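You operate a simulated robot arm through the tools that you are given. There is no shell and no other tool.

You run a simulated robot arm. Do the job below in one go: nothing can be reset, and whatever is moved stays where it is left.

## Task
Box the job card's electrode, fold both flaps and tape the seam.
Fine: lay the tape along the seam and press it down; leave the other electrode. Set down upright: what you pick out.

Only the result counts: the job must be done as asked and must still hold three seconds after the hand-in. Knocking over, shifting, dropping, spilling or breaking anything else fails it. Flat cloth is picked up by pressing the open fingertips on it (5 to 10 N) and closing them slowly along it; thin cloth reads only 2 to 8 mm in the jaws.

## Robot
A 6-joint arm with a fingered hand, fixed in place. Base frame: the origin is at the foot of the arm, x ahead of it, y to its left, z up; the work surface is at about z = 0.84. Lengths are in m, angles in degrees, forces in N, time in s.
With the tool pointing down near the work surface it reaches from about 0.18 to 0.86 m from the base axis. Its first joint turns from -166.0 to 166.0 degrees. Payload 5 kg.
The tool frame sits at the grasp point between the pads (the TCP): z along the fingers, y along the line on which they close. The tips reach 0.036 m beyond it. Largest opening 0.12 m; the body of the gripper starts 0.042 m behind the TCP. The gripper is a hand of 4 fingers: y runs from the thumb to the fingers, the wrist lies at [-0.019, -0.123, -0.211] in the tool frame, and closing takes about 1.5 s.
Orientation is that of the tool frame in the base frame, as a unit quaternion [x, y, z, w]. With the fingers straight down and the wrist toward the robot, the tool's x, y and z point along [0, 1, 0], [1, 0, 0] and [0, 0, -1] of the base frame.

## Interface
- The arm moves only by the tool arm_command. Its argument "increments" is a list of rows, each a list of 3 entries, a list of its own where there are three numbers: the shift along the tool's x, y, z in m, then the turn, a rotation vector about the tool's x, y, z in degrees, then the gripper command, from -1 (shut) to 1 (fully open), values between in proportion. In form: [[[dx, dy, dz], [rx, ry, rz], claw], ...]. A call has 1 to 20 rows; each row shifts and turns the commanded pose from where the row before left it, along the tool's axes as they then stand. A row lasts 0.2 s, in which the tool goes at most 0.05 m and 8.6 degrees; a call with a longer step from one row to the next is refused whole, and so is a gripper value outside its range. A pose out of reach is approached as far as the arm can. The call stops where the force on the tool passes 80 N (or 10 N more than at its start, if that is more) or the arm is blocked; 0.2 s more then pass. Each finger travels about 0.045 m/s and halts on what it meets, pressing with about 33 N; the grip force reading is that of the motor and also rises with nothing between the fingers. The clock runs only during rows and for 0.2 s after the last one: add rows that do not move to give the fingers time. The reply holds the time, the measured pose of the TCP, the force on the tool along the base axes, the opening and the grip force, in the units named above and with some noise, with the torque about the TCP (base axes, N m) and any sound that the robot's microphone picked up, and new pictures: "pictures" is both (left out), scene, wrist or none.
- Cameras (640 x 400 px; columns grow to the right, rows downward): "scene" is fixed at [0.3987, -0.4998, 1.6491]; the picture's right is [0.96, -0.27, 0.00], its down [-0.15, -0.55, -0.82] and it looks along [0.22, 0.79, -0.57] (base axes); focal length 348 px, centre (320, 200). "wrist" rides on the gripper at [0.073, -0.101, -0.142] in the tool frame; the picture's right is [-0.79, 0.29, -0.54], its down [-0.56, -0.70, 0.44] and it looks along [-0.25, 0.65, 0.71] (tool axes); focal length 280 px, centre (320, 200). There is no depth. A picture from a camera that has moved, and an enlarged one, comes with that camera's place and axes in the base frame and with its lens.
- move_column(by): slides the trunk up (or, below 0, down) by that many m; the arm rides with it, the base frame stays. It gives what a move gives, with no picture.
- set_grasp(shape): the hand has 4 fingers and takes this shape, open, in about a second: jaw (thumb against the fingers, like two jaws); tri (thumb and two fingers); tip (a fingertip pinch); poke (one finger out to press); point (the index stretched); flat (the hand flat); cup (the hand cupped); fist (a fist). The gripper value then closes the fingers along that shape, each until it touches; the sizes above hold for jaw. It gives what a move gives, with no picture.
- close_up(camera, box): a new picture of the part [left, top, right, bottom] of that camera's present view, enlarged. The clock stands still meanwhile.
- job_done(): hands the job in; it is judged then, once.

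Nothing tells you positions but the pictures and the camera data. Unless the task says otherwise, let go and move clear before handing in.

The tools are called after ">>>" as a command line: name --argument value ..., lists and objects as JSON in quotes. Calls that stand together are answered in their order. arm_command: Moves the arm, as the interface text tells. Its arguments: {"type":"object","properties":{"increments":{"type":"array"},"pictures":{"type":"string","enum":["both","scene","wrist","none"]}},"required":["increments"]} The other tools are called the same way: move_column (by) slides the trunk up or down; set_grasp (shape) gives the hand a shape; close_up (camera, box) takes an enlarged picture of a part of a camera's view; job_done () hands the job in.

At the start:

```text
time: 0.0
tool_pos: [0.6662, 0.26, 1.1621]
tool_rot: [0.707, 0.707, 0.0, 0.0]
wrist_force: [0.8, -0.2, 0.5]
torque: [-0.03, -0.02, -0.05]
opening: 0.1196
finger_force: 0.1
shape: jaw
trunk travel left (down, up): [-0.725, 0.115]
```

scene: 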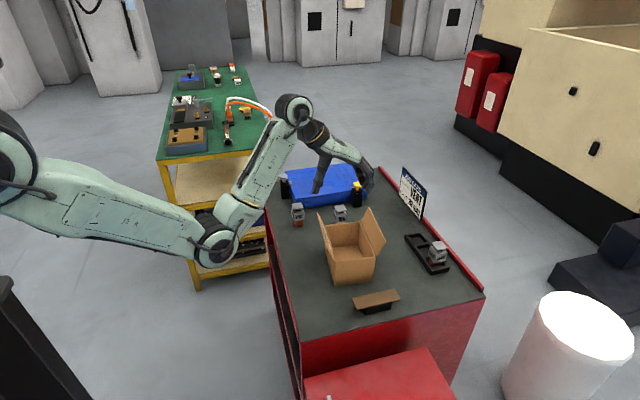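
wrist: 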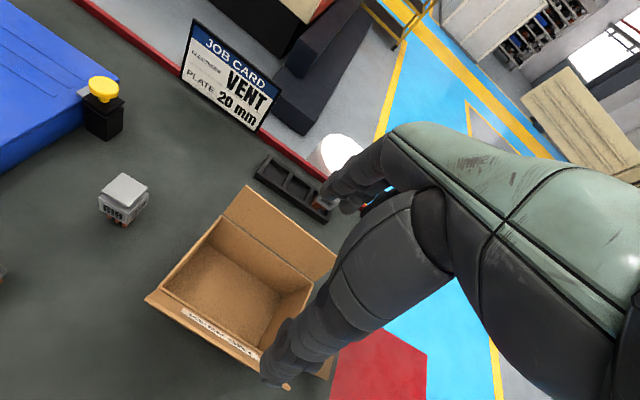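

I see a workbench with an open cardboard box, a job card reading "VENT / plate 20 mm", several small grey electrode blocks, a tray, and a tape strip near the front edge. First I'll take enlarged pictures to read everything.

>>> close_up --camera "scene" --box '[260, 150, 500, 330]'

>>> close_up --camera "scene" --box '[390, 160, 440, 220]'

>>> close_up --camera "wrist" --box '[170, 10, 300, 140]'

>>> close_up --camera "wrist" --box '[60, 60, 200, 260]'

>>> close_up --camera "scene" --box '[280, 190, 360, 240]'

>>> close_up --camera "scene" --box '[400, 225, 460, 280]'

>>> close_up --camera "scene" --box '[340, 280, 410, 325]'

```text
2.22 times, centred on (380, 240) of scene
camera zoom: at [0.3987, -0.4998, 1.6491], right [0.96, -0.27, 0.0], down [-0.15, -0.55, -0.82], along [0.22, 0.79, -0.57], focal length 774 px, centre (187, 111)
```

zoom: 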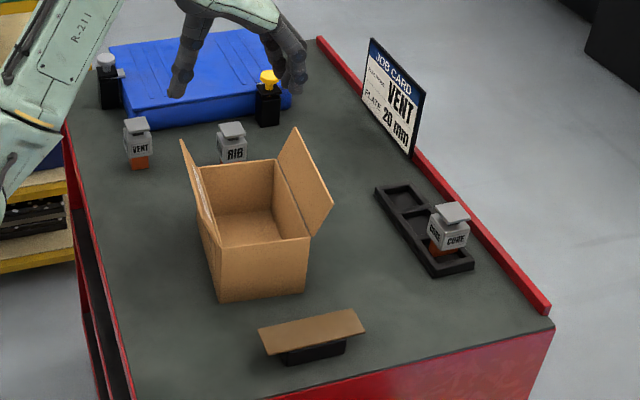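

```text
6.67 times, centred on (415, 190) of scene
camera zoom: at [0.3987, -0.4998, 1.6491], right [0.96, -0.27, 0.0], down [-0.15, -0.55, -0.82], along [0.22, 0.79, -0.57], focal length 2320 px, centre (-313, 267)
```

zoom: 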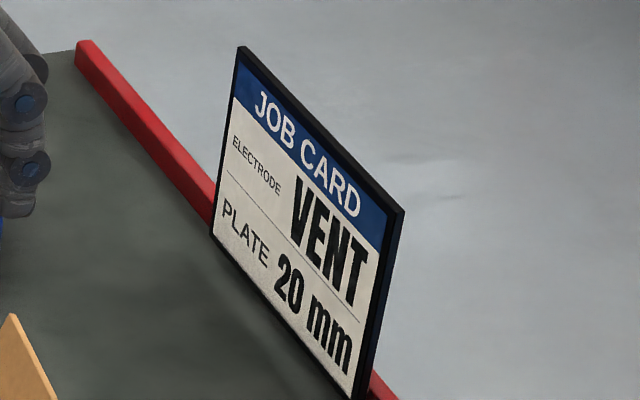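

```text
3.08 times, centred on (235, 75) of wrist
camera zoom: at [0.5639, 0.3321, 1.3055], right [0.29, -0.79, 0.54], down [-0.7, -0.56, -0.44], along [0.65, -0.25, -0.71], focal length 863 px, centre (582, 585)
```

zoom: 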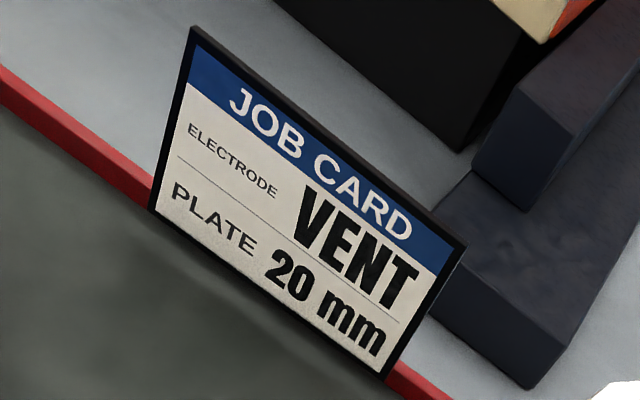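

```text
2.00 times, centred on (130, 160) of wrist
camera zoom: at [0.5639, 0.3321, 1.3055], right [0.29, -0.79, 0.54], down [-0.7, -0.56, -0.44], along [0.65, -0.25, -0.71], focal length 561 px, centre (700, 280)
```

zoom: 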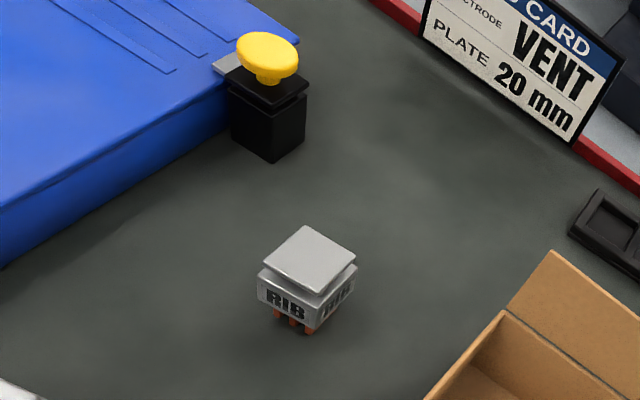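

```text
8.00 times, centred on (320, 215) of scene
camera zoom: at [0.3987, -0.4998, 1.6491], right [0.96, -0.27, 0.0], down [-0.15, -0.55, -0.82], along [0.22, 0.79, -0.57], focal length 2785 px, centre (320, 80)
```

zoom: 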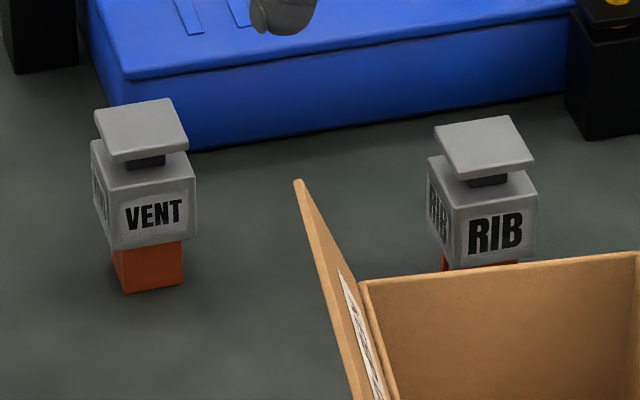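

```text
7.27 times, centred on (430, 252) of scene
camera zoom: at [0.3987, -0.4998, 1.6491], right [0.96, -0.27, 0.0], down [-0.15, -0.55, -0.82], along [0.22, 0.79, -0.57], focal length 2532 px, centre (-480, -182)
```

zoom: 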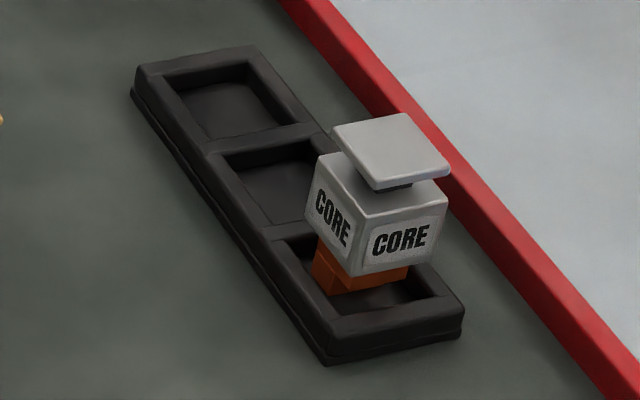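

```text
8.89 times, centred on (375, 302) of scene
camera zoom: at [0.3987, -0.4998, 1.6491], right [0.96, -0.27, 0.0], down [-0.15, -0.55, -0.82], along [0.22, 0.79, -0.57], focal length 3094 px, centre (-169, -711)
```

zoom: 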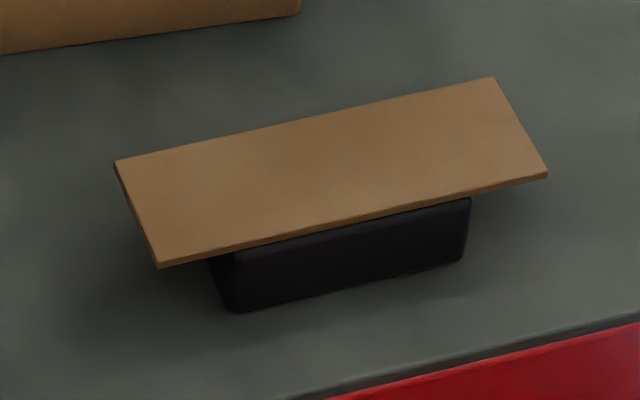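

The job card names the VENT electrode, which stands at the left by the blue case, and RIB and CORE have to stay put. I'm taking closer views of the box, its flaps and the tape before planning.

>>> close_up --camera "scene" --box '[310, 200, 400, 290]'

>>> close_up --camera "wrist" --box '[130, 170, 350, 400]'

>>> close_up --camera "scene" --box '[260, 80, 390, 230]'

>>> close_up --camera "scene" --box '[150, 50, 280, 160]'

```text
4.44 times, centred on (355, 245) of scene
camera zoom: at [0.3987, -0.4998, 1.6491], right [0.96, -0.27, 0.0], down [-0.15, -0.55, -0.82], along [0.22, 0.79, -0.57], focal length 1547 px, centre (164, 0)
```

zoom: 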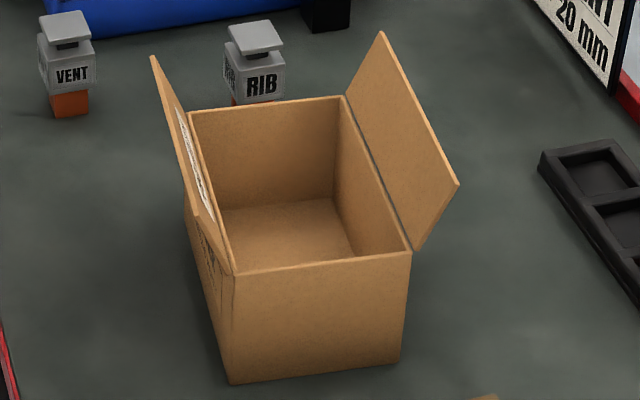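

```text
1.74 times, centred on (240, 285) of wrist
camera zoom: at [0.5639, 0.3321, 1.3055], right [0.29, -0.79, 0.54], down [-0.7, -0.56, -0.44], along [0.65, -0.25, -0.71], focal length 488 px, centre (459, 52)
```

zoom: 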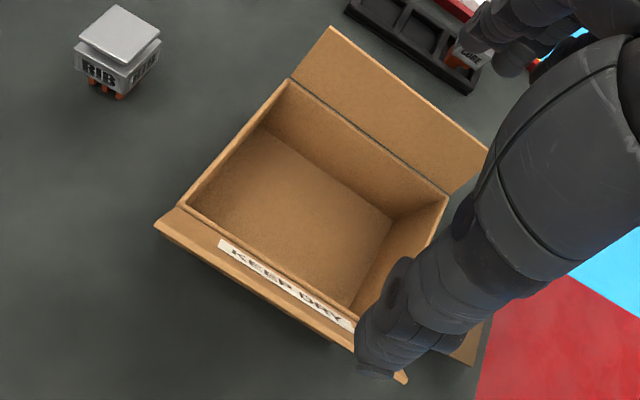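

```text
2.67 times, centred on (325, 155) of scene
camera zoom: at [0.3987, -0.4998, 1.6491], right [0.96, -0.27, 0.0], down [-0.15, -0.55, -0.82], along [0.22, 0.79, -0.57], focal length 928 px, centre (307, 320)
```

zoom: 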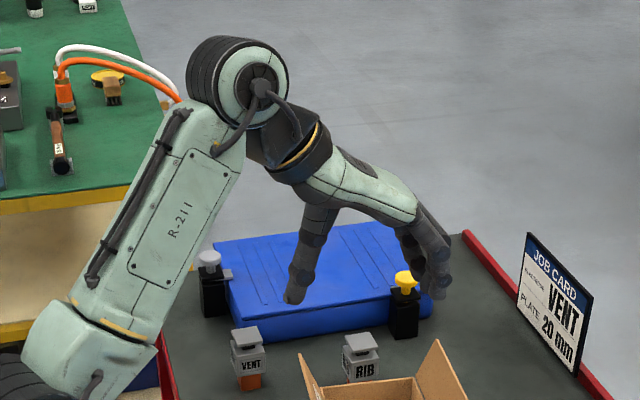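

```text
3.64 times, centred on (215, 105) of scene
camera zoom: at [0.3987, -0.4998, 1.6491], right [0.96, -0.27, 0.0], down [-0.15, -0.55, -0.82], along [0.22, 0.79, -0.57], focal length 1266 px, centre (702, 546)
```

zoom: 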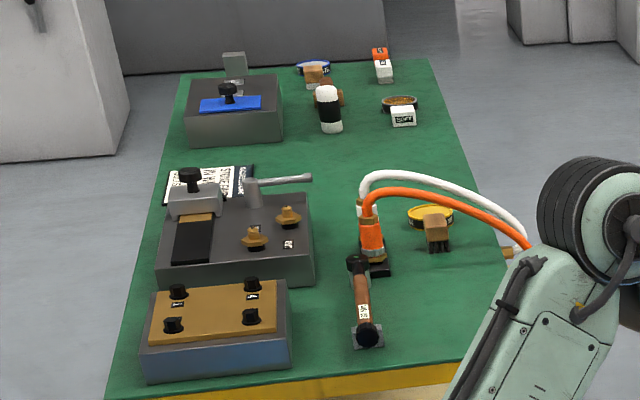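

I've estimated the layout from the pictures. The VENT electrode is at about (0.594, 0.497), with its body 42 mm wide and its top near z 0.926. The box is centred near (0.701, 0.249), turned about -6°, with its rim at z 0.944 and both flaps leaning roughly 25° outward. The tape is at about (0.722, 0.073). First I'll turn the hand so the wrist is toward -y, which lets it fit between the flaps.

>>> arm_command --increments '[[[0, 0, 0], [0, 0, -8.2], 1], [[0, 0, 0], [0, 0, -8.2], 1], [[0, 0, 0], [0, 0, -8.2], 1], [[0, 0, 0], [0, 0, -8.2], 1], [[0, 0, 0], [0, 0, -8.2], 1], [[0, 0, 0], [0, 0, -8.2], 1], [[0, 0, 0], [0, 0, -8.2], 1], [[0, 0, 0], [0, 0, -8.2], 1], [[0, 0, 0], [0, 0, -8.2], 1], [[0, 0, 0], [0, 0, -8.2], 1], [[0, 0, 0], [0, 0, -8.0], 1], [[0, 0, 0], [0, 0, 0], 1]]' --pictures "both"

```text
time: 2.6
tool_pos: [0.666, 0.2601, 1.1617]
tool_rot: [0.0, 1.0, 0.0, 0.0]
wrist_force: [0.4, 0.0, 0.6]
torque: [0.02, -0.02, 0.03]
opening: 0.1197
finger_force: 0.0
shape: jaw
trunk travel left (down, up): [-0.725, 0.115]
camera wrist: at [0.5922, 0.1579, 1.3053], right [0.79, 0.29, 0.54], down [0.56, -0.7, -0.44], along [0.25, 0.65, -0.71], focal length 280 px, centre (320, 200)
```

scene: 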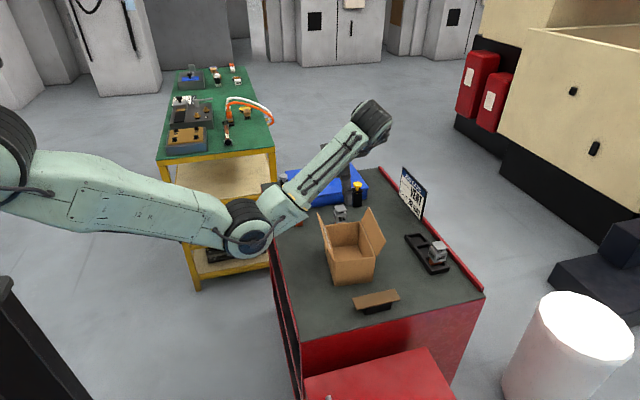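
wrist: 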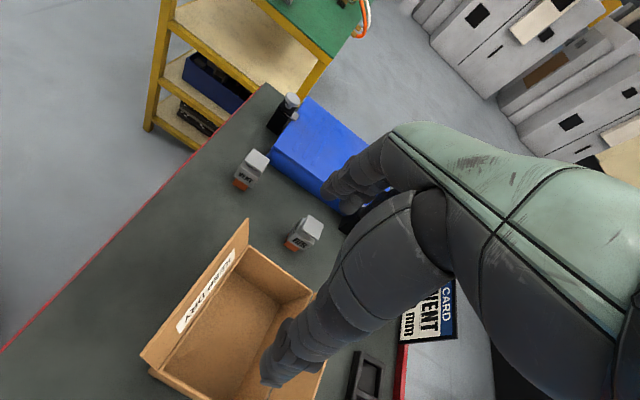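

The turn worked, and the wrist view puts VENT at nearly the same spot. Next I'll move over VENT and come down partway, keeping well above everything.

>>> arm_command --increments '[[[0.0144, 0.0474, 0], [0, 0, 0], 1], [[0.0144, 0.0474, 0], [0, 0, 0], 1], [[0.0144, 0.0474, 0], [0, 0, 0], 1], [[0.0144, 0.0474, 0], [0, 0, 0], 1], [[0.0144, 0.0474, 0], [0, 0, 0], 1], [[0, 0, 0.04], [0, 0, 0], 1], [[0, 0, 0.04], [0, 0, 0], 1], [[0, 0, 0.04], [0, 0, 0], 1], [[0, 0, 0], [0, 0, 0], 1]]' --pictures "both"

```text
time: 4.6
tool_pos: [0.5936, 0.4958, 1.0385]
tool_rot: [0.0, 1.0, 0.001, 0.0]
wrist_force: [0.1, -0.6, -1.0]
torque: [0.0, -0.01, 0.03]
opening: 0.1199
finger_force: 0.0
shape: jaw
trunk travel left (down, up): [-0.725, 0.115]
camera wrist: at [0.5198, 0.3941, 1.1838], right [0.79, 0.29, 0.54], down [0.56, -0.7, -0.44], along [0.25, 0.65, -0.71], focal length 280 px, centre (320, 200)
```

scene: 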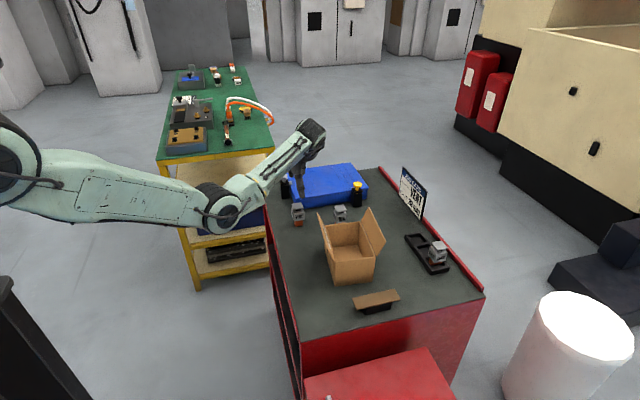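
wrist: 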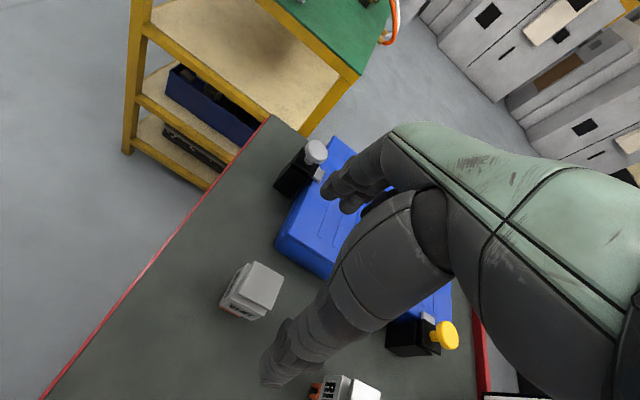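

The hand is above VENT now. I'll zoom both cameras to pin down VENT's centre and yaw.

>>> close_up --camera "wrist" --box '[190, 230, 350, 390]'

>>> close_up --camera "scene" --box '[270, 140, 340, 240]'

```text
2.50 times, centred on (270, 310) of wrist
camera zoom: at [0.5198, 0.3941, 1.1838], right [0.79, 0.29, 0.54], down [0.56, -0.7, -0.44], along [0.25, 0.65, -0.71], focal length 701 px, centre (445, -75)
```

zoom: 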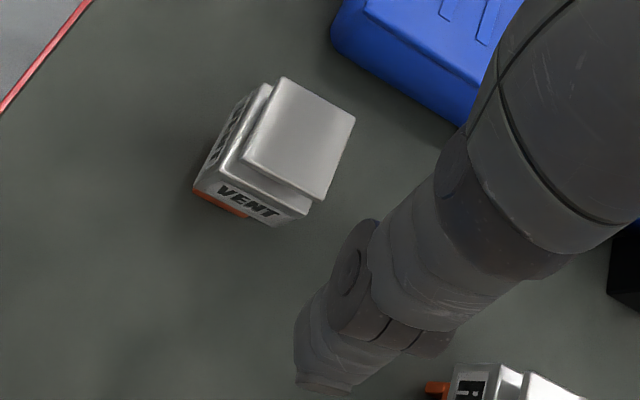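

```text
4.00 times, centred on (305, 190) of scene
camera zoom: at [0.3987, -0.4998, 1.6491], right [0.96, -0.27, 0.0], down [-0.15, -0.55, -0.82], along [0.22, 0.79, -0.57], focal length 1392 px, centre (380, 240)
```

zoom: 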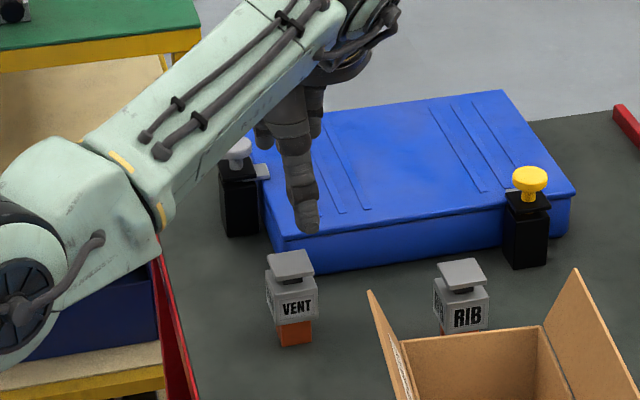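

VENT's plate is square to the table axes and centred at about (0.591, 0.497). I'll narrow the jaw to about 85 mm, descend to grip height at TCP z about 0.900, and check before closing.

>>> arm_command --increments '[[[0.002, 0.0005, 0], [0, 0, 0], 0.4], [[0, 0, 0.03], [0, 0, 0], 0.4], [[0, 0, 0.03], [0, 0, 0], 0.4], [[0, 0, 0.03], [0, 0, 0], 0.4], [[0, 0, 0.02], [0, 0, 0], 0.4], [[0, 0, 0.015], [0, 0, 0], 0.4], [[0, 0, 0.0135], [0, 0, 0], 0.4], [[0, 0, 0], [0, 0, 0], 0.4]]' --pictures "both"

>>> close_up --camera "scene" --box '[270, 140, 340, 240]'

>>> close_up --camera "wrist" --box '[240, 130, 460, 350]'

```text
time: 6.4
tool_pos: [0.59, 0.4971, 0.9048]
tool_rot: [-0.001, 1.0, 0.001, 0.001]
wrist_force: [-0.3, 0.0, -1.1]
torque: [0.0, 0.0, -0.01]
opening: 0.0847
finger_force: 0.0
shape: jaw
trunk travel left (down, up): [-0.725, 0.115]
camera wrist: at [0.5173, 0.3946, 1.0487], right [0.79, 0.29, 0.54], down [0.56, -0.7, -0.44], along [0.25, 0.65, -0.71], focal length 280 px, centre (320, 200)
```

scene: 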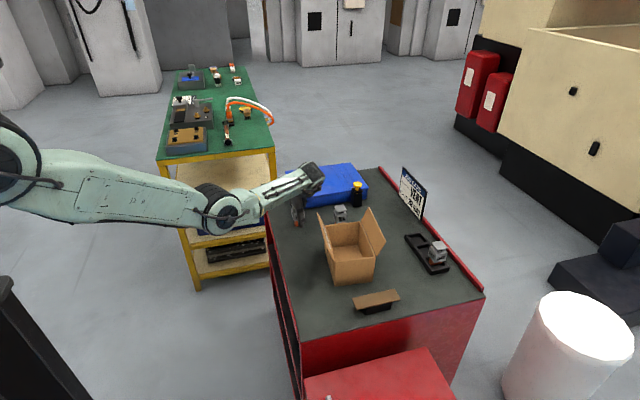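
wrist: 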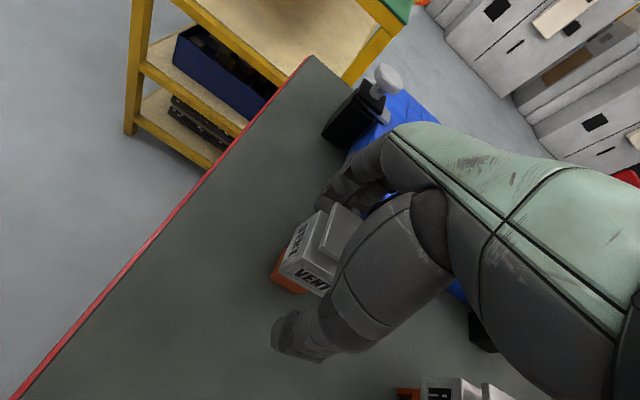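

```text
4.00 times, centred on (305, 190) of scene
camera zoom: at [0.3987, -0.4998, 1.6491], right [0.96, -0.27, 0.0], down [-0.15, -0.55, -0.82], along [0.22, 0.79, -0.57], focal length 1392 px, centre (380, 240)
```

zoom: 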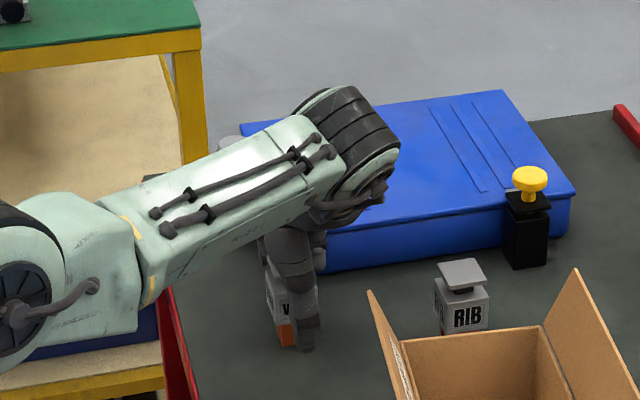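

```text
1.82 times, centred on (350, 240) of wrist
camera zoom: at [0.5173, 0.3946, 1.0487], right [0.79, 0.29, 0.54], down [0.56, -0.7, -0.44], along [0.25, 0.65, -0.71], focal length 510 px, centre (266, 127)
```

zoom: 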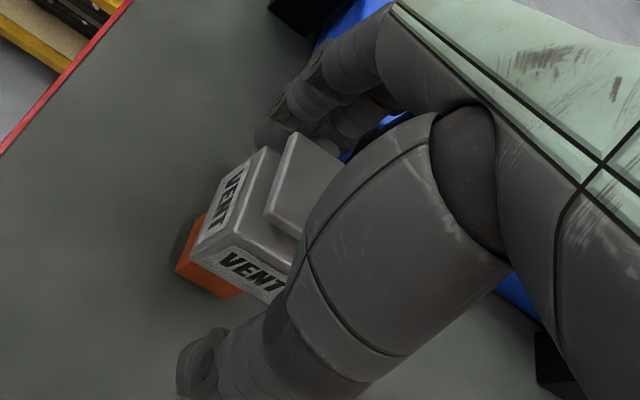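

VENT sits between thumb and fingers, and its body is at pad height. I'll close on it now.

>>> arm_command --increments '[[[0, 0, 0], [0, 0, 0], 0.0], [[0, 0, 0], [0, 0, 0], -0.4], [[0, 0, 0], [0, 0, 0], -0.7], [[0, 0, 0], [0, 0, 0], -1], [[0, 0, 0], [0, 0, 0], -1], [[0, 0, 0], [0, 0, 0], -1], [[0, 0, 0], [0, 0, 0], -1]]' --pictures "wrist"

>>> close_up --camera "wrist" --box '[240, 130, 460, 350]'

>>> close_up --camera "scene" --box '[270, 170, 340, 240]'

```text
time: 8.0
tool_pos: [0.5908, 0.4961, 0.9039]
tool_rot: [0.001, 1.0, 0.0, -0.001]
wrist_force: [0.7, -1.4, -0.1]
torque: [-0.06, 0.01, -0.01]
opening: 0.0349
finger_force: 33.4
shape: jaw
trunk travel left (down, up): [-0.725, 0.115]
camera wrist: at [0.5174, 0.3944, 1.0485], right [0.79, 0.29, 0.54], down [0.56, -0.7, -0.44], along [0.25, 0.65, -0.71], focal length 280 px, centre (320, 200)
```

wrist: 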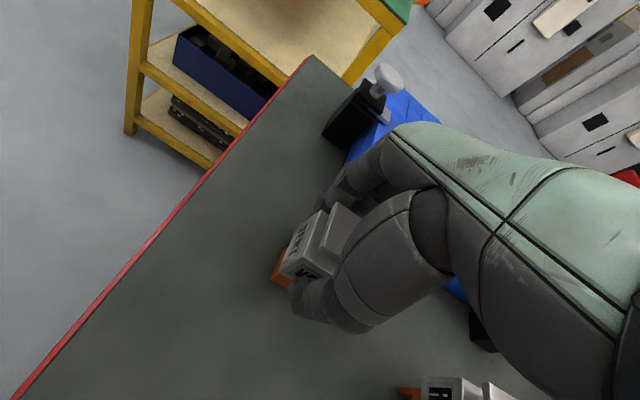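

```text
1.82 times, centred on (350, 240) of wrist
camera zoom: at [0.5174, 0.3944, 1.0485], right [0.79, 0.29, 0.54], down [0.56, -0.7, -0.44], along [0.25, 0.65, -0.71], focal length 510 px, centre (266, 127)
```

zoom: 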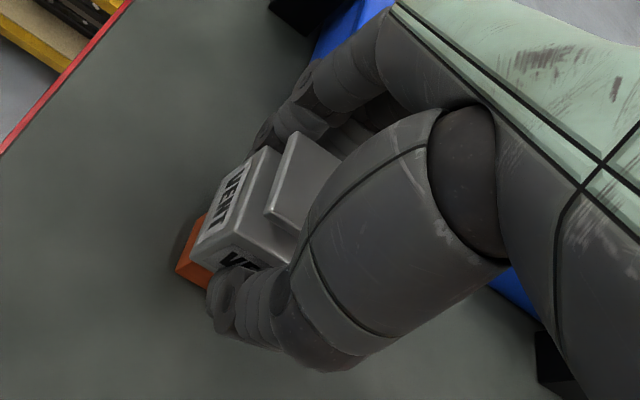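

```text
5.71 times, centred on (305, 205) of scene
camera zoom: at [0.3987, -0.4998, 1.6491], right [0.96, -0.27, 0.0], down [-0.15, -0.55, -0.82], along [0.22, 0.79, -0.57], focal length 1989 px, centre (406, 171)
```

zoom: 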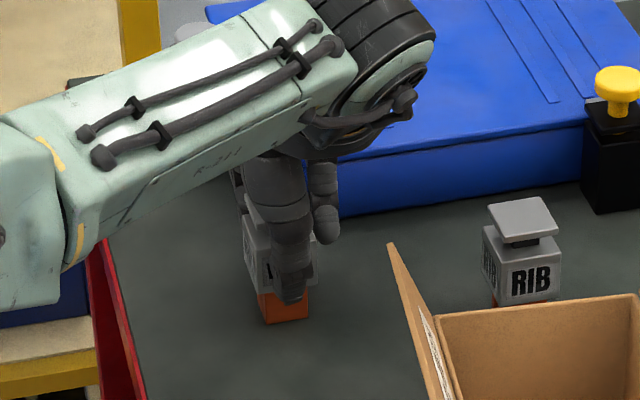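

VENT is gripped at 33 N. I'll lift it straight up and check that it hangs level.

>>> arm_command --increments '[[[0, 0, -0.01], [0, 0, 0], -1], [[0, 0, -0.02], [0, 0, 0], -1], [[0, 0, -0.03], [0, 0, 0], -1], [[0, 0, -0.04], [0, 0, 0], -1], [[0, 0, -0.04], [0, 0, 0], -1], [[0, 0, -0.04], [0, 0, 0], -1], [[0, 0, -0.04], [0, 0, 0], -1], [[0, 0, 0], [0, 0, 0], -1]]' --pictures "both"

>>> close_up --camera "scene" --box '[250, 90, 390, 230]'

>>> close_up --camera "wrist" --box '[240, 130, 460, 350]'

```text
time: 9.8
tool_pos: [0.5921, 0.4955, 1.1219]
tool_rot: [0.001, 1.0, 0.0, -0.001]
wrist_force: [0.1, 0.4, -5.8]
torque: [0.01, -0.01, 0.0]
opening: 0.0349
finger_force: 33.0
shape: jaw
trunk travel left (down, up): [-0.725, 0.115]
camera wrist: at [0.5185, 0.3949, 1.2657], right [0.79, 0.29, 0.54], down [0.56, -0.7, -0.44], along [0.25, 0.65, -0.71], focal length 280 px, centre (320, 200)
```

scene: 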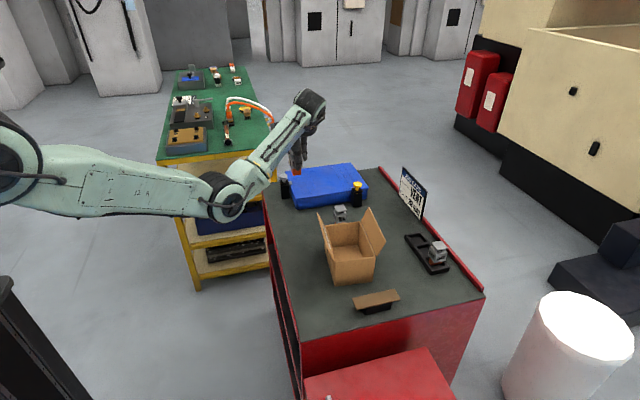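
wrist: 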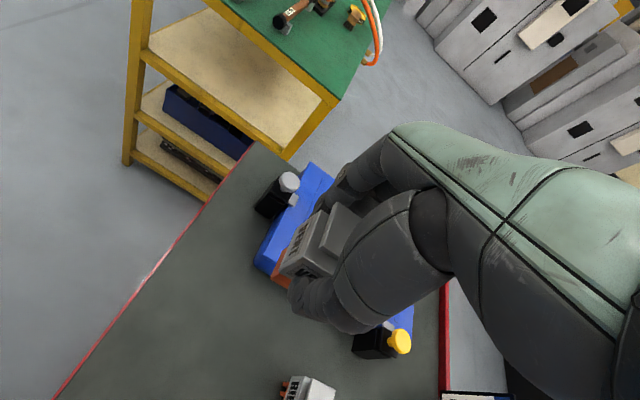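

```text
2.86 times, centred on (320, 160) of scene
camera zoom: at [0.3987, -0.4998, 1.6491], right [0.96, -0.27, 0.0], down [-0.15, -0.55, -0.82], along [0.22, 0.79, -0.57], focal length 994 px, centre (320, 314)
```

zoom: 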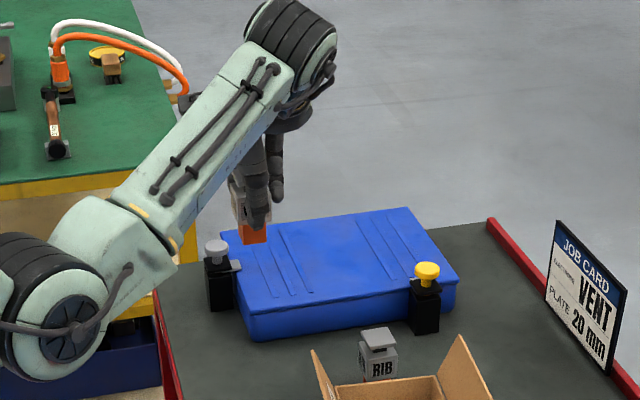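

```text
1.82 times, centred on (350, 240) of wrist
camera zoom: at [0.5185, 0.3949, 1.2657], right [0.79, 0.29, 0.54], down [0.56, -0.7, -0.44], along [0.25, 0.65, -0.71], focal length 510 px, centre (266, 127)
```

zoom: 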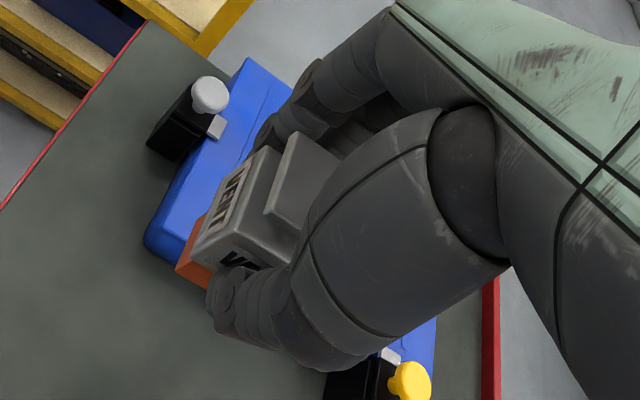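

VENT hangs straight in the hand. I'll carry it over the box centre at safe height and line the hand up with the box's -6° yaw.

>>> arm_command --increments '[[[-0.0182, -0.0411, 0], [0, 0, 0], -1], [[-0.0182, -0.0411, 0], [0, 0, 0], -1], [[-0.0182, -0.0411, 0], [0, 0, 0], -1], [[-0.0182, -0.0411, 0], [0, 0, 0], -1], [[-0.0182, -0.0411, 0], [0, 0, 0], -1], [[-0.0182, -0.0411, 0], [0, 0, 0], -1], [[0, 0, 0], [0, 0, 6], -1], [[0, 0, 0], [0, 0, 0], -1]]' --pictures "both"

>>> close_up --camera "scene" --box '[290, 130, 430, 290]'

>>> close_up --camera "wrist" --box '[130, 130, 400, 400]'

```text
time: 11.6
tool_pos: [0.7007, 0.252, 1.1196]
tool_rot: [0.053, 0.999, 0.0, -0.001]
wrist_force: [0.1, -0.3, -6.0]
torque: [-0.02, 0.03, 0.01]
opening: 0.0346
finger_force: 32.9
shape: jaw
trunk travel left (down, up): [-0.725, 0.115]
camera wrist: at [0.6172, 0.1581, 1.2649], right [0.82, 0.2, 0.54], down [0.48, -0.76, -0.44], along [0.32, 0.62, -0.71], focal length 280 px, centre (320, 200)
```

scene: 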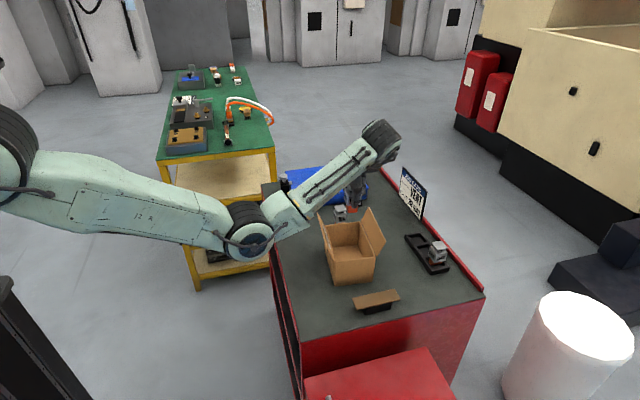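
wrist: 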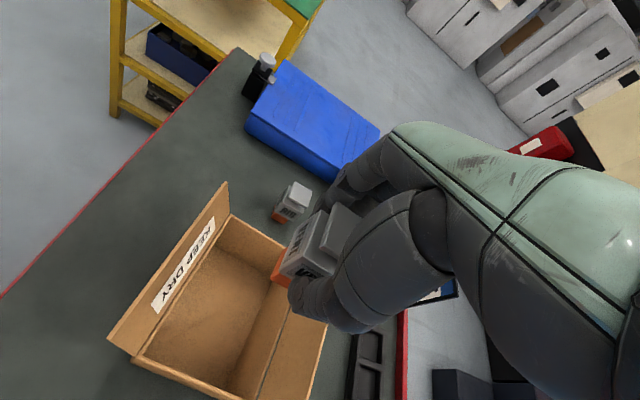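

```text
2.50 times, centred on (360, 210) of scene
camera zoom: at [0.3987, -0.4998, 1.6491], right [0.96, -0.27, 0.0], down [-0.15, -0.55, -0.82], along [0.22, 0.79, -0.57], focal length 870 px, centre (220, 175)
```

zoom: 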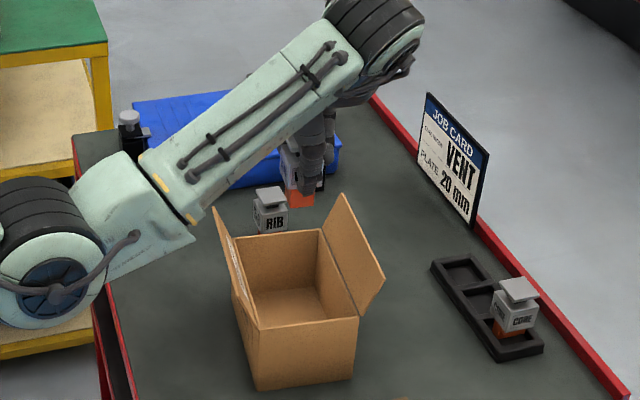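

```text
1.48 times, centred on (265, 265) of wrist
camera zoom: at [0.6172, 0.1581, 1.2649], right [0.82, 0.2, 0.54], down [0.48, -0.76, -0.44], along [0.32, 0.62, -0.71], focal length 415 px, centre (402, 104)
```

zoom: 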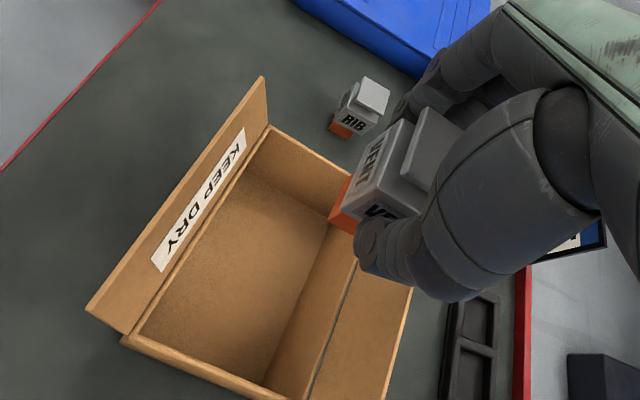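

VENT is centred over the box opening, and the box corners agree between the two cameras. I'll lower partway and check clearance to the flaps and forearm.

>>> arm_command --increments '[[[0, -0.003, 0.03], [0, 0, 0], -1], [[0, 0, 0.03], [0, 0, 0], -1], [[0, 0, 0.03], [0, 0, 0], -1], [[0, 0, 0.03], [0, 0, 0], -1], [[0, 0, 0], [0, 0, 0], -1]]' --pictures "both"

>>> close_up --camera "scene" --box '[290, 130, 430, 290]'

>>> close_up --camera "wrist" --box '[130, 130, 400, 400]'

```text
time: 12.8
tool_pos: [0.6994, 0.2463, 1.0021]
tool_rot: [0.053, 0.999, 0.0, 0.0]
wrist_force: [-0.8, -0.2, -5.9]
torque: [-0.03, -0.01, 0.04]
opening: 0.0348
finger_force: 32.8
shape: jaw
trunk travel left (down, up): [-0.725, 0.115]
camera wrist: at [0.6156, 0.1526, 1.1464], right [0.82, 0.2, 0.54], down [0.48, -0.76, -0.44], along [0.32, 0.62, -0.71], focal length 280 px, centre (320, 200)
```

scene: 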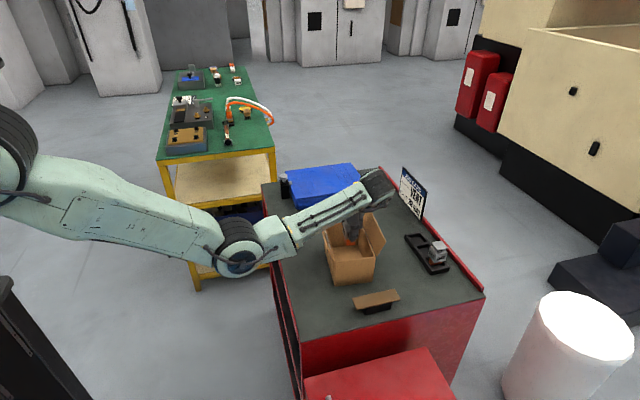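
wrist: 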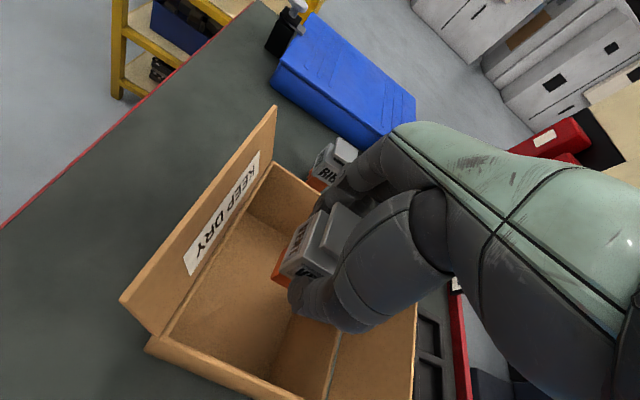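

```text
2.50 times, centred on (360, 210) of scene
camera zoom: at [0.3987, -0.4998, 1.6491], right [0.96, -0.27, 0.0], down [-0.15, -0.55, -0.82], along [0.22, 0.79, -0.57], focal length 870 px, centre (220, 175)
```

zoom: 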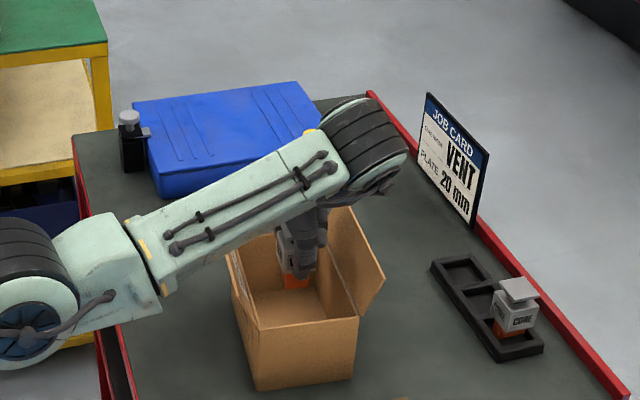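

```text
1.48 times, centred on (265, 265) of wrist
camera zoom: at [0.6156, 0.1526, 1.1464], right [0.82, 0.2, 0.54], down [0.48, -0.76, -0.44], along [0.32, 0.62, -0.71], focal length 415 px, centre (402, 104)
```

zoom: 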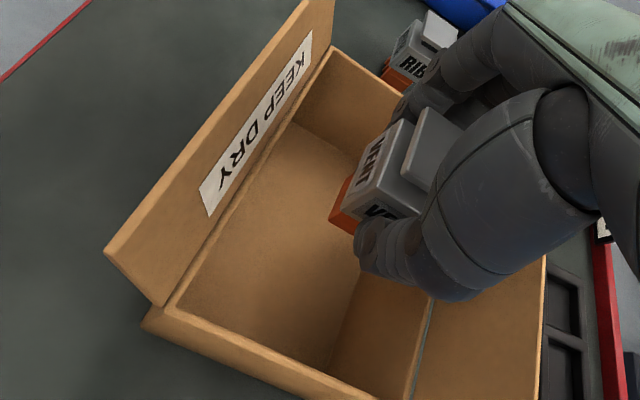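

The hand and electrode are inside the flap opening with clearance. To keep the elbow and forearm well above the flap and table edge, I'll raise the trunk 0.10 m before lowering further.

>>> move_column --by 0.1

```text
time: 14.1
tool_pos: [0.6996, 0.2454, 1.1018]
tool_rot: [0.052, 0.999, 0.0, -0.001]
wrist_force: [0.4, -0.8, -5.9]
torque: [-0.03, 0.01, -0.01]
opening: 0.0348
finger_force: 33.2
shape: jaw
trunk travel left (down, up): [-0.825, 0.015]
```

The trunk is up and the electrode is still held. I'll lower to TCP z about 0.945, which puts the electrode bottom about 4 cm above the box floor, then look.

>>> arm_command --increments '[[[-0.001, 0.003, 0.03], [0, 0, 0], -1], [[0, 0, 0.03], [0, 0, 0], -1], [[0, 0, 0.03], [0, 0, 0], -1], [[0, 0, 0.025], [0, 0, 0], -1], [[0, 0, 0.02], [0, 0, 0], -1], [[0, 0, 0.02], [0, 0, 0], -1], [[0, 0, 0], [0, 0, 0], -1]]' --pictures "both"

>>> close_up --camera "scene" --box '[290, 130, 430, 290]'

>>> close_up --camera "wrist" --box '[130, 130, 400, 400]'

```text
time: 15.7
tool_pos: [0.6987, 0.2465, 0.9453]
tool_rot: [0.053, 0.999, 0.0, -0.001]
wrist_force: [0.7, 0.5, -6.5]
torque: [-0.02, 0.01, 0.01]
opening: 0.0345
finger_force: 32.9
shape: jaw
trunk travel left (down, up): [-0.825, 0.015]
camera wrist: at [0.616, 0.154, 1.0898], right [0.82, 0.2, 0.54], down [0.48, -0.76, -0.44], along [0.32, 0.62, -0.71], focal length 280 px, centre (320, 200)
```

scene: 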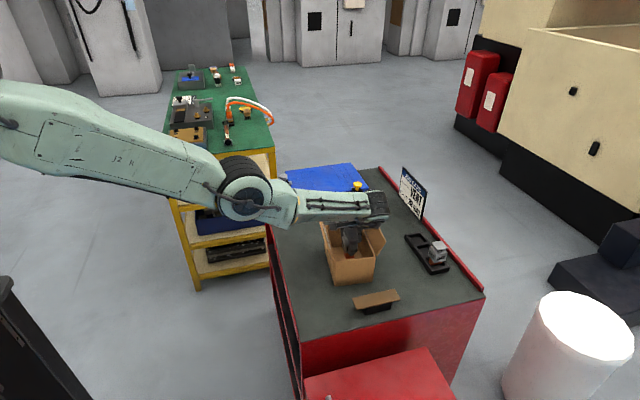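
wrist: 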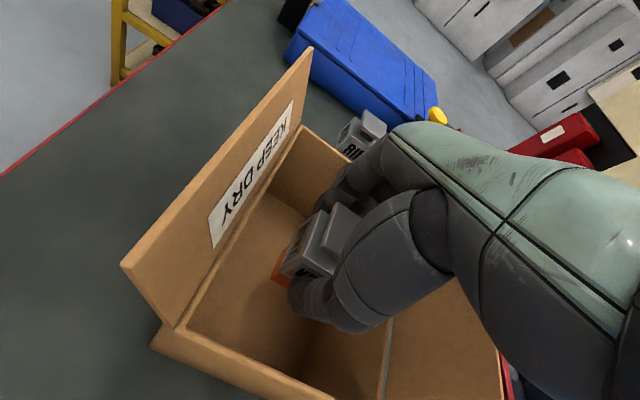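

```text
2.50 times, centred on (360, 210) of scene
camera zoom: at [0.3987, -0.4998, 1.6491], right [0.96, -0.27, 0.0], down [-0.15, -0.55, -0.82], along [0.22, 0.79, -0.57], focal length 870 px, centre (220, 175)
```

zoom: 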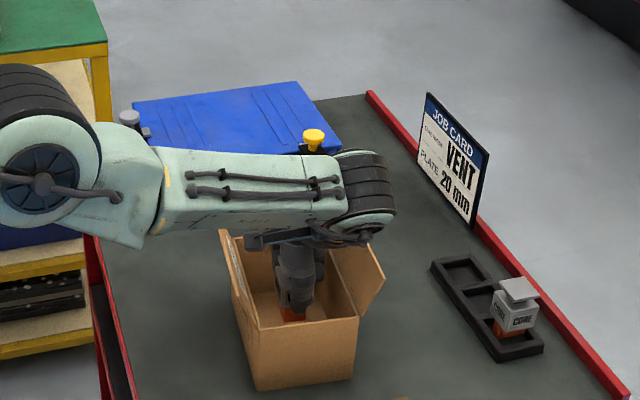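

```text
1.48 times, centred on (265, 265) of wrist
camera zoom: at [0.616, 0.154, 1.0898], right [0.82, 0.2, 0.54], down [0.48, -0.76, -0.44], along [0.32, 0.62, -0.71], focal length 415 px, centre (402, 104)
```

zoom: 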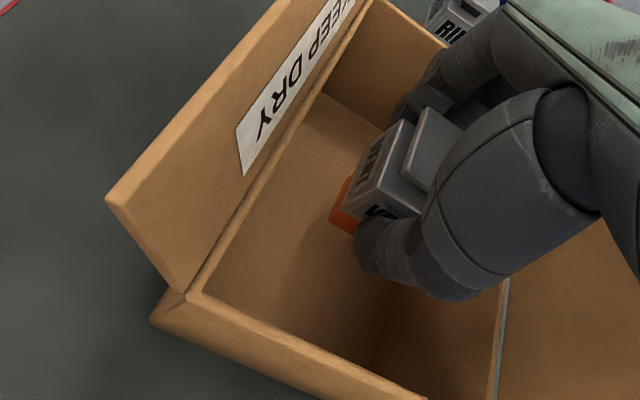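

There is good clearance all round. I'll continue down gently toward the floor in small steps and watch the vertical force.

>>> arm_command --increments '[[[0, 0, 0.015], [0, 0, 0], -1], [[0, 0, 0.01], [0, 0, 0], -1], [[0, 0, 0.007], [0, 0, 0], -1], [[0, 0, 0], [0, 0, 0], -1], [[0, 0, 0], [0, 0, 0], -1]]' --pictures "none"

```text
time: 16.9
tool_pos: [0.6883, 0.2416, 0.9217]
tool_rot: [0.053, 0.999, 0.0, 0.0]
wrist_force: [-0.3, 0.5, -5.7]
torque: [0.0, 0.01, 0.0]
opening: 0.0347
finger_force: 33.3
shape: jaw
out of reach, approached as far as the arm can: row 1, 2, 3
trunk travel left (down, up): [-0.825, 0.015]
```

The raised trunk limits the reach down here, and the arm stopped about 14 mm short with no contact. I'll go back up, lower the trunk partway, and come down again.

>>> arm_command --increments '[[[0, 0, -0.02], [0, 0, 0], -1], [[0, 0, -0.03], [0, 0, 0], -1], [[0, 0, -0.03], [0, 0, 0], -1], [[0, 0, 0], [0, 0, 0], -1]]' --pictures "none"

```text
time: 17.9
tool_pos: [0.722, 0.2465, 0.9812]
tool_rot: [0.052, 0.999, 0.0, -0.002]
wrist_force: [-0.2, -0.4, -6.1]
torque: [-0.01, -0.02, 0.01]
opening: 0.0349
finger_force: 32.7
shape: jaw
out of reach, approached as far as the arm can: row 1, 2, 3
trunk travel left (down, up): [-0.825, 0.015]
```

The reply says out of reach even on the way up, and x has drifted to 0.722. I'll check the state with a null row and a picture before moving on.

>>> arm_command --increments '[[[0, 0, 0], [0, 0, 0], -1]]' --pictures "both"

```text
time: 18.3
tool_pos: [0.7219, 0.2473, 0.9823]
tool_rot: [0.053, 0.999, 0.0, -0.002]
wrist_force: [-0.1, -0.1, -6.6]
torque: [0.02, 0.02, -0.01]
opening: 0.0344
finger_force: 32.9
shape: jaw
trunk travel left (down, up): [-0.825, 0.015]
camera wrist: at [0.6391, 0.1531, 1.1263], right [0.82, 0.2, 0.54], down [0.48, -0.75, -0.45], along [0.32, 0.62, -0.71], focal length 280 px, centre (320, 200)
```

scene: 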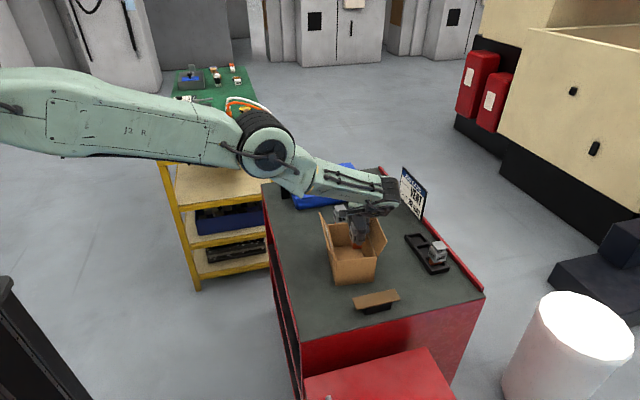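
wrist: 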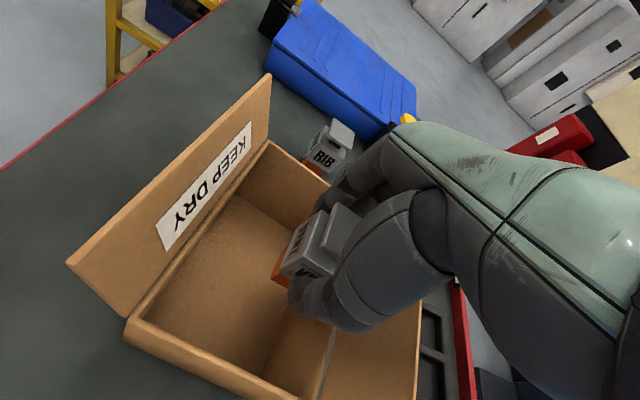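

The electrode is still held inside the opening, only offset in x because of a joint limit. I'll move back toward the box centre and up, in small rows.

>>> arm_command --increments '[[[0.01, 0, -0.02], [0, 0, 0], -1], [[0.01, 0, -0.02], [0, 0, 0], -1], [[0, 0, -0.03], [0, 0, 0], -1], [[0, 0, -0.03], [0, 0, 0], -1], [[0, 0, 0], [0, 0, 0], -1]]' --pictures "none"

```text
time: 19.5
tool_pos: [0.7545, 0.2613, 1.057]
tool_rot: [0.051, 0.999, 0.0, -0.003]
wrist_force: [0.1, -0.2, -5.7]
torque: [0.02, -0.02, -0.02]
opening: 0.0348
finger_force: 33.0
shape: jaw
out of reach, approached as far as the arm can: row 1, 2, 3, 4
trunk travel left (down, up): [-0.825, 0.015]
```

The arm has stretched out straight, so it slides along its reach limit instead of retracting. The electrode is still held and there's no contact. I'll first move well clear above the box, then bend the elbow again.

>>> arm_command --increments '[[[0.01, 0, -0.04], [0, 0, 0], -1], [[0.01, 0, -0.04], [0, 0, 0], -1], [[0, 0, 0], [0, 0, 0], -1]]' --pictures "both"

```text
time: 20.3
tool_pos: [0.7769, 0.2711, 1.1194]
tool_rot: [0.052, 0.999, 0.0, -0.001]
wrist_force: [-0.5, -0.2, -5.3]
torque: [0.0, 0.0, -0.02]
opening: 0.0347
finger_force: 34.0
shape: jaw
out of reach, approached as far as the arm can: row 1, 2
trunk travel left (down, up): [-0.825, 0.015]
camera wrist: at [0.6926, 0.1782, 1.2642], right [0.82, 0.2, 0.54], down [0.48, -0.75, -0.44], along [0.32, 0.62, -0.71], focal length 280 px, centre (320, 200)
```

scene: 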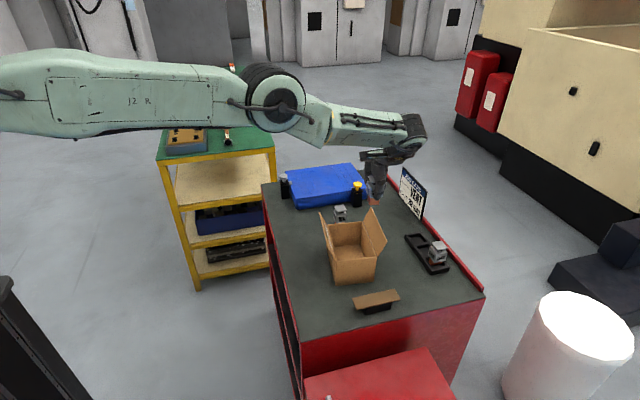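
wrist: 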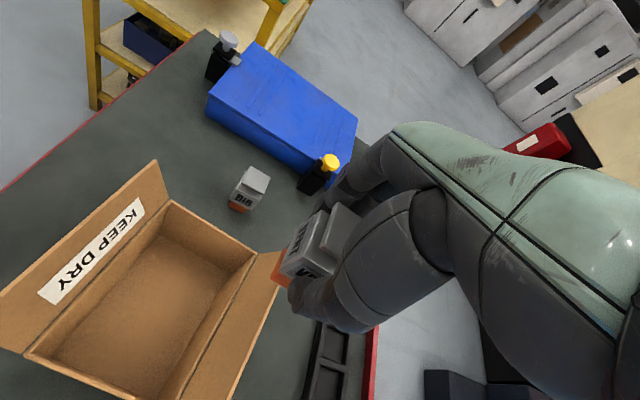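

VENT is now clear above the box at z 1.12, and the arm is straight. I'll try to retract toward the robot so the elbow bends again.

>>> arm_command --increments '[[[0.03, 0, 0], [0, 0, 0], -1], [[0.03, 0, 0], [0, 0, 0], -1], [[0.03, 0, 0], [0, 0, 0], -1], [[0, 0, 0], [0, 0, 0], -1]]' --pictures "none"

```text
time: 21.3
tool_pos: [0.7643, 0.2953, 1.0995]
tool_rot: [0.053, 0.999, 0.0, -0.002]
wrist_force: [0.6, -0.3, -6.7]
torque: [0.0, 0.0, 0.0]
opening: 0.0346
finger_force: 32.5
shape: jaw
out of reach, approached as far as the arm can: row 1, 2, 3
trunk travel left (down, up): [-0.825, 0.015]
```

The position readings lie on a sphere about the shoulder, which confirms the arm is stuck at full extension. I'll try many very small steps straight toward the shoulder so the elbow has time to bend.

>>> arm_command --increments '[[[0.0027, -0.0009, -0.001], [0, 0, 0], -1], [[0.0027, -0.0009, -0.001], [0, 0, 0], -1], [[0.0027, -0.0009, -0.001], [0, 0, 0], -1], [[0.0027, -0.0009, -0.001], [0, 0, 0], -1], [[0.0027, -0.0009, -0.001], [0, 0, 0], -1], [[0.0027, -0.0009, -0.001], [0, 0, 0], -1], [[0.0027, -0.0009, -0.001], [0, 0, 0], -1], [[0.0027, -0.0009, -0.001], [0, 0, 0], -1], [[0.0027, -0.0009, -0.001], [0, 0, 0], -1], [[0.0027, -0.0009, -0.001], [0, 0, 0], -1]]' --pictures "none"

```text
time: 23.5
tool_pos: [0.7622, 0.2968, 1.0994]
tool_rot: [0.053, 0.999, 0.0, 0.0]
wrist_force: [-0.1, 0.4, -6.0]
torque: [0.03, 0.0, 0.04]
opening: 0.0346
finger_force: 33.5
shape: jaw
out of reach, approached as far as the arm can: row 2, 4, 6, 7, 9, 10
trunk travel left (down, up): [-0.825, 0.015]
```

Small steps don't free it either, because at full stretch the elbow gets no drive. Pitching the hand outward about its wrist should share motion with the elbow and bend it, so I'll do that here in free air with VENT firmly held.

>>> arm_command --increments '[[[-0.0276, 0.0093, -0.0051], [-2.55, -7.58, 0], -1], [[-0.0276, 0.0093, -0.0051], [-2.55, -7.58, 0], -1], [[-0.0276, 0.0093, -0.0051], [-2.55, -7.58, 0], -1], [[0, 0, 0], [0, 0, 0], -1]]' --pictures "scene"

```text
time: 24.5
tool_pos: [0.8463, 0.3142, 1.1245]
tool_rot: [0.051, 0.977, 0.057, 0.2]
wrist_force: [0.4, -0.6, -6.2]
torque: [-0.05, 0.07, 0.0]
opening: 0.0344
finger_force: 33.2
shape: jaw
trunk travel left (down, up): [-0.825, 0.015]
```

scene: 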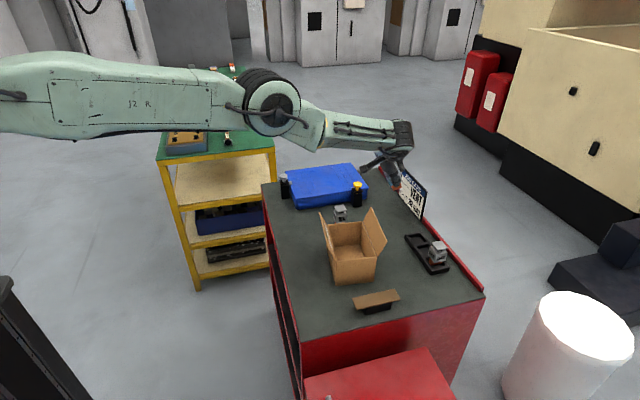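

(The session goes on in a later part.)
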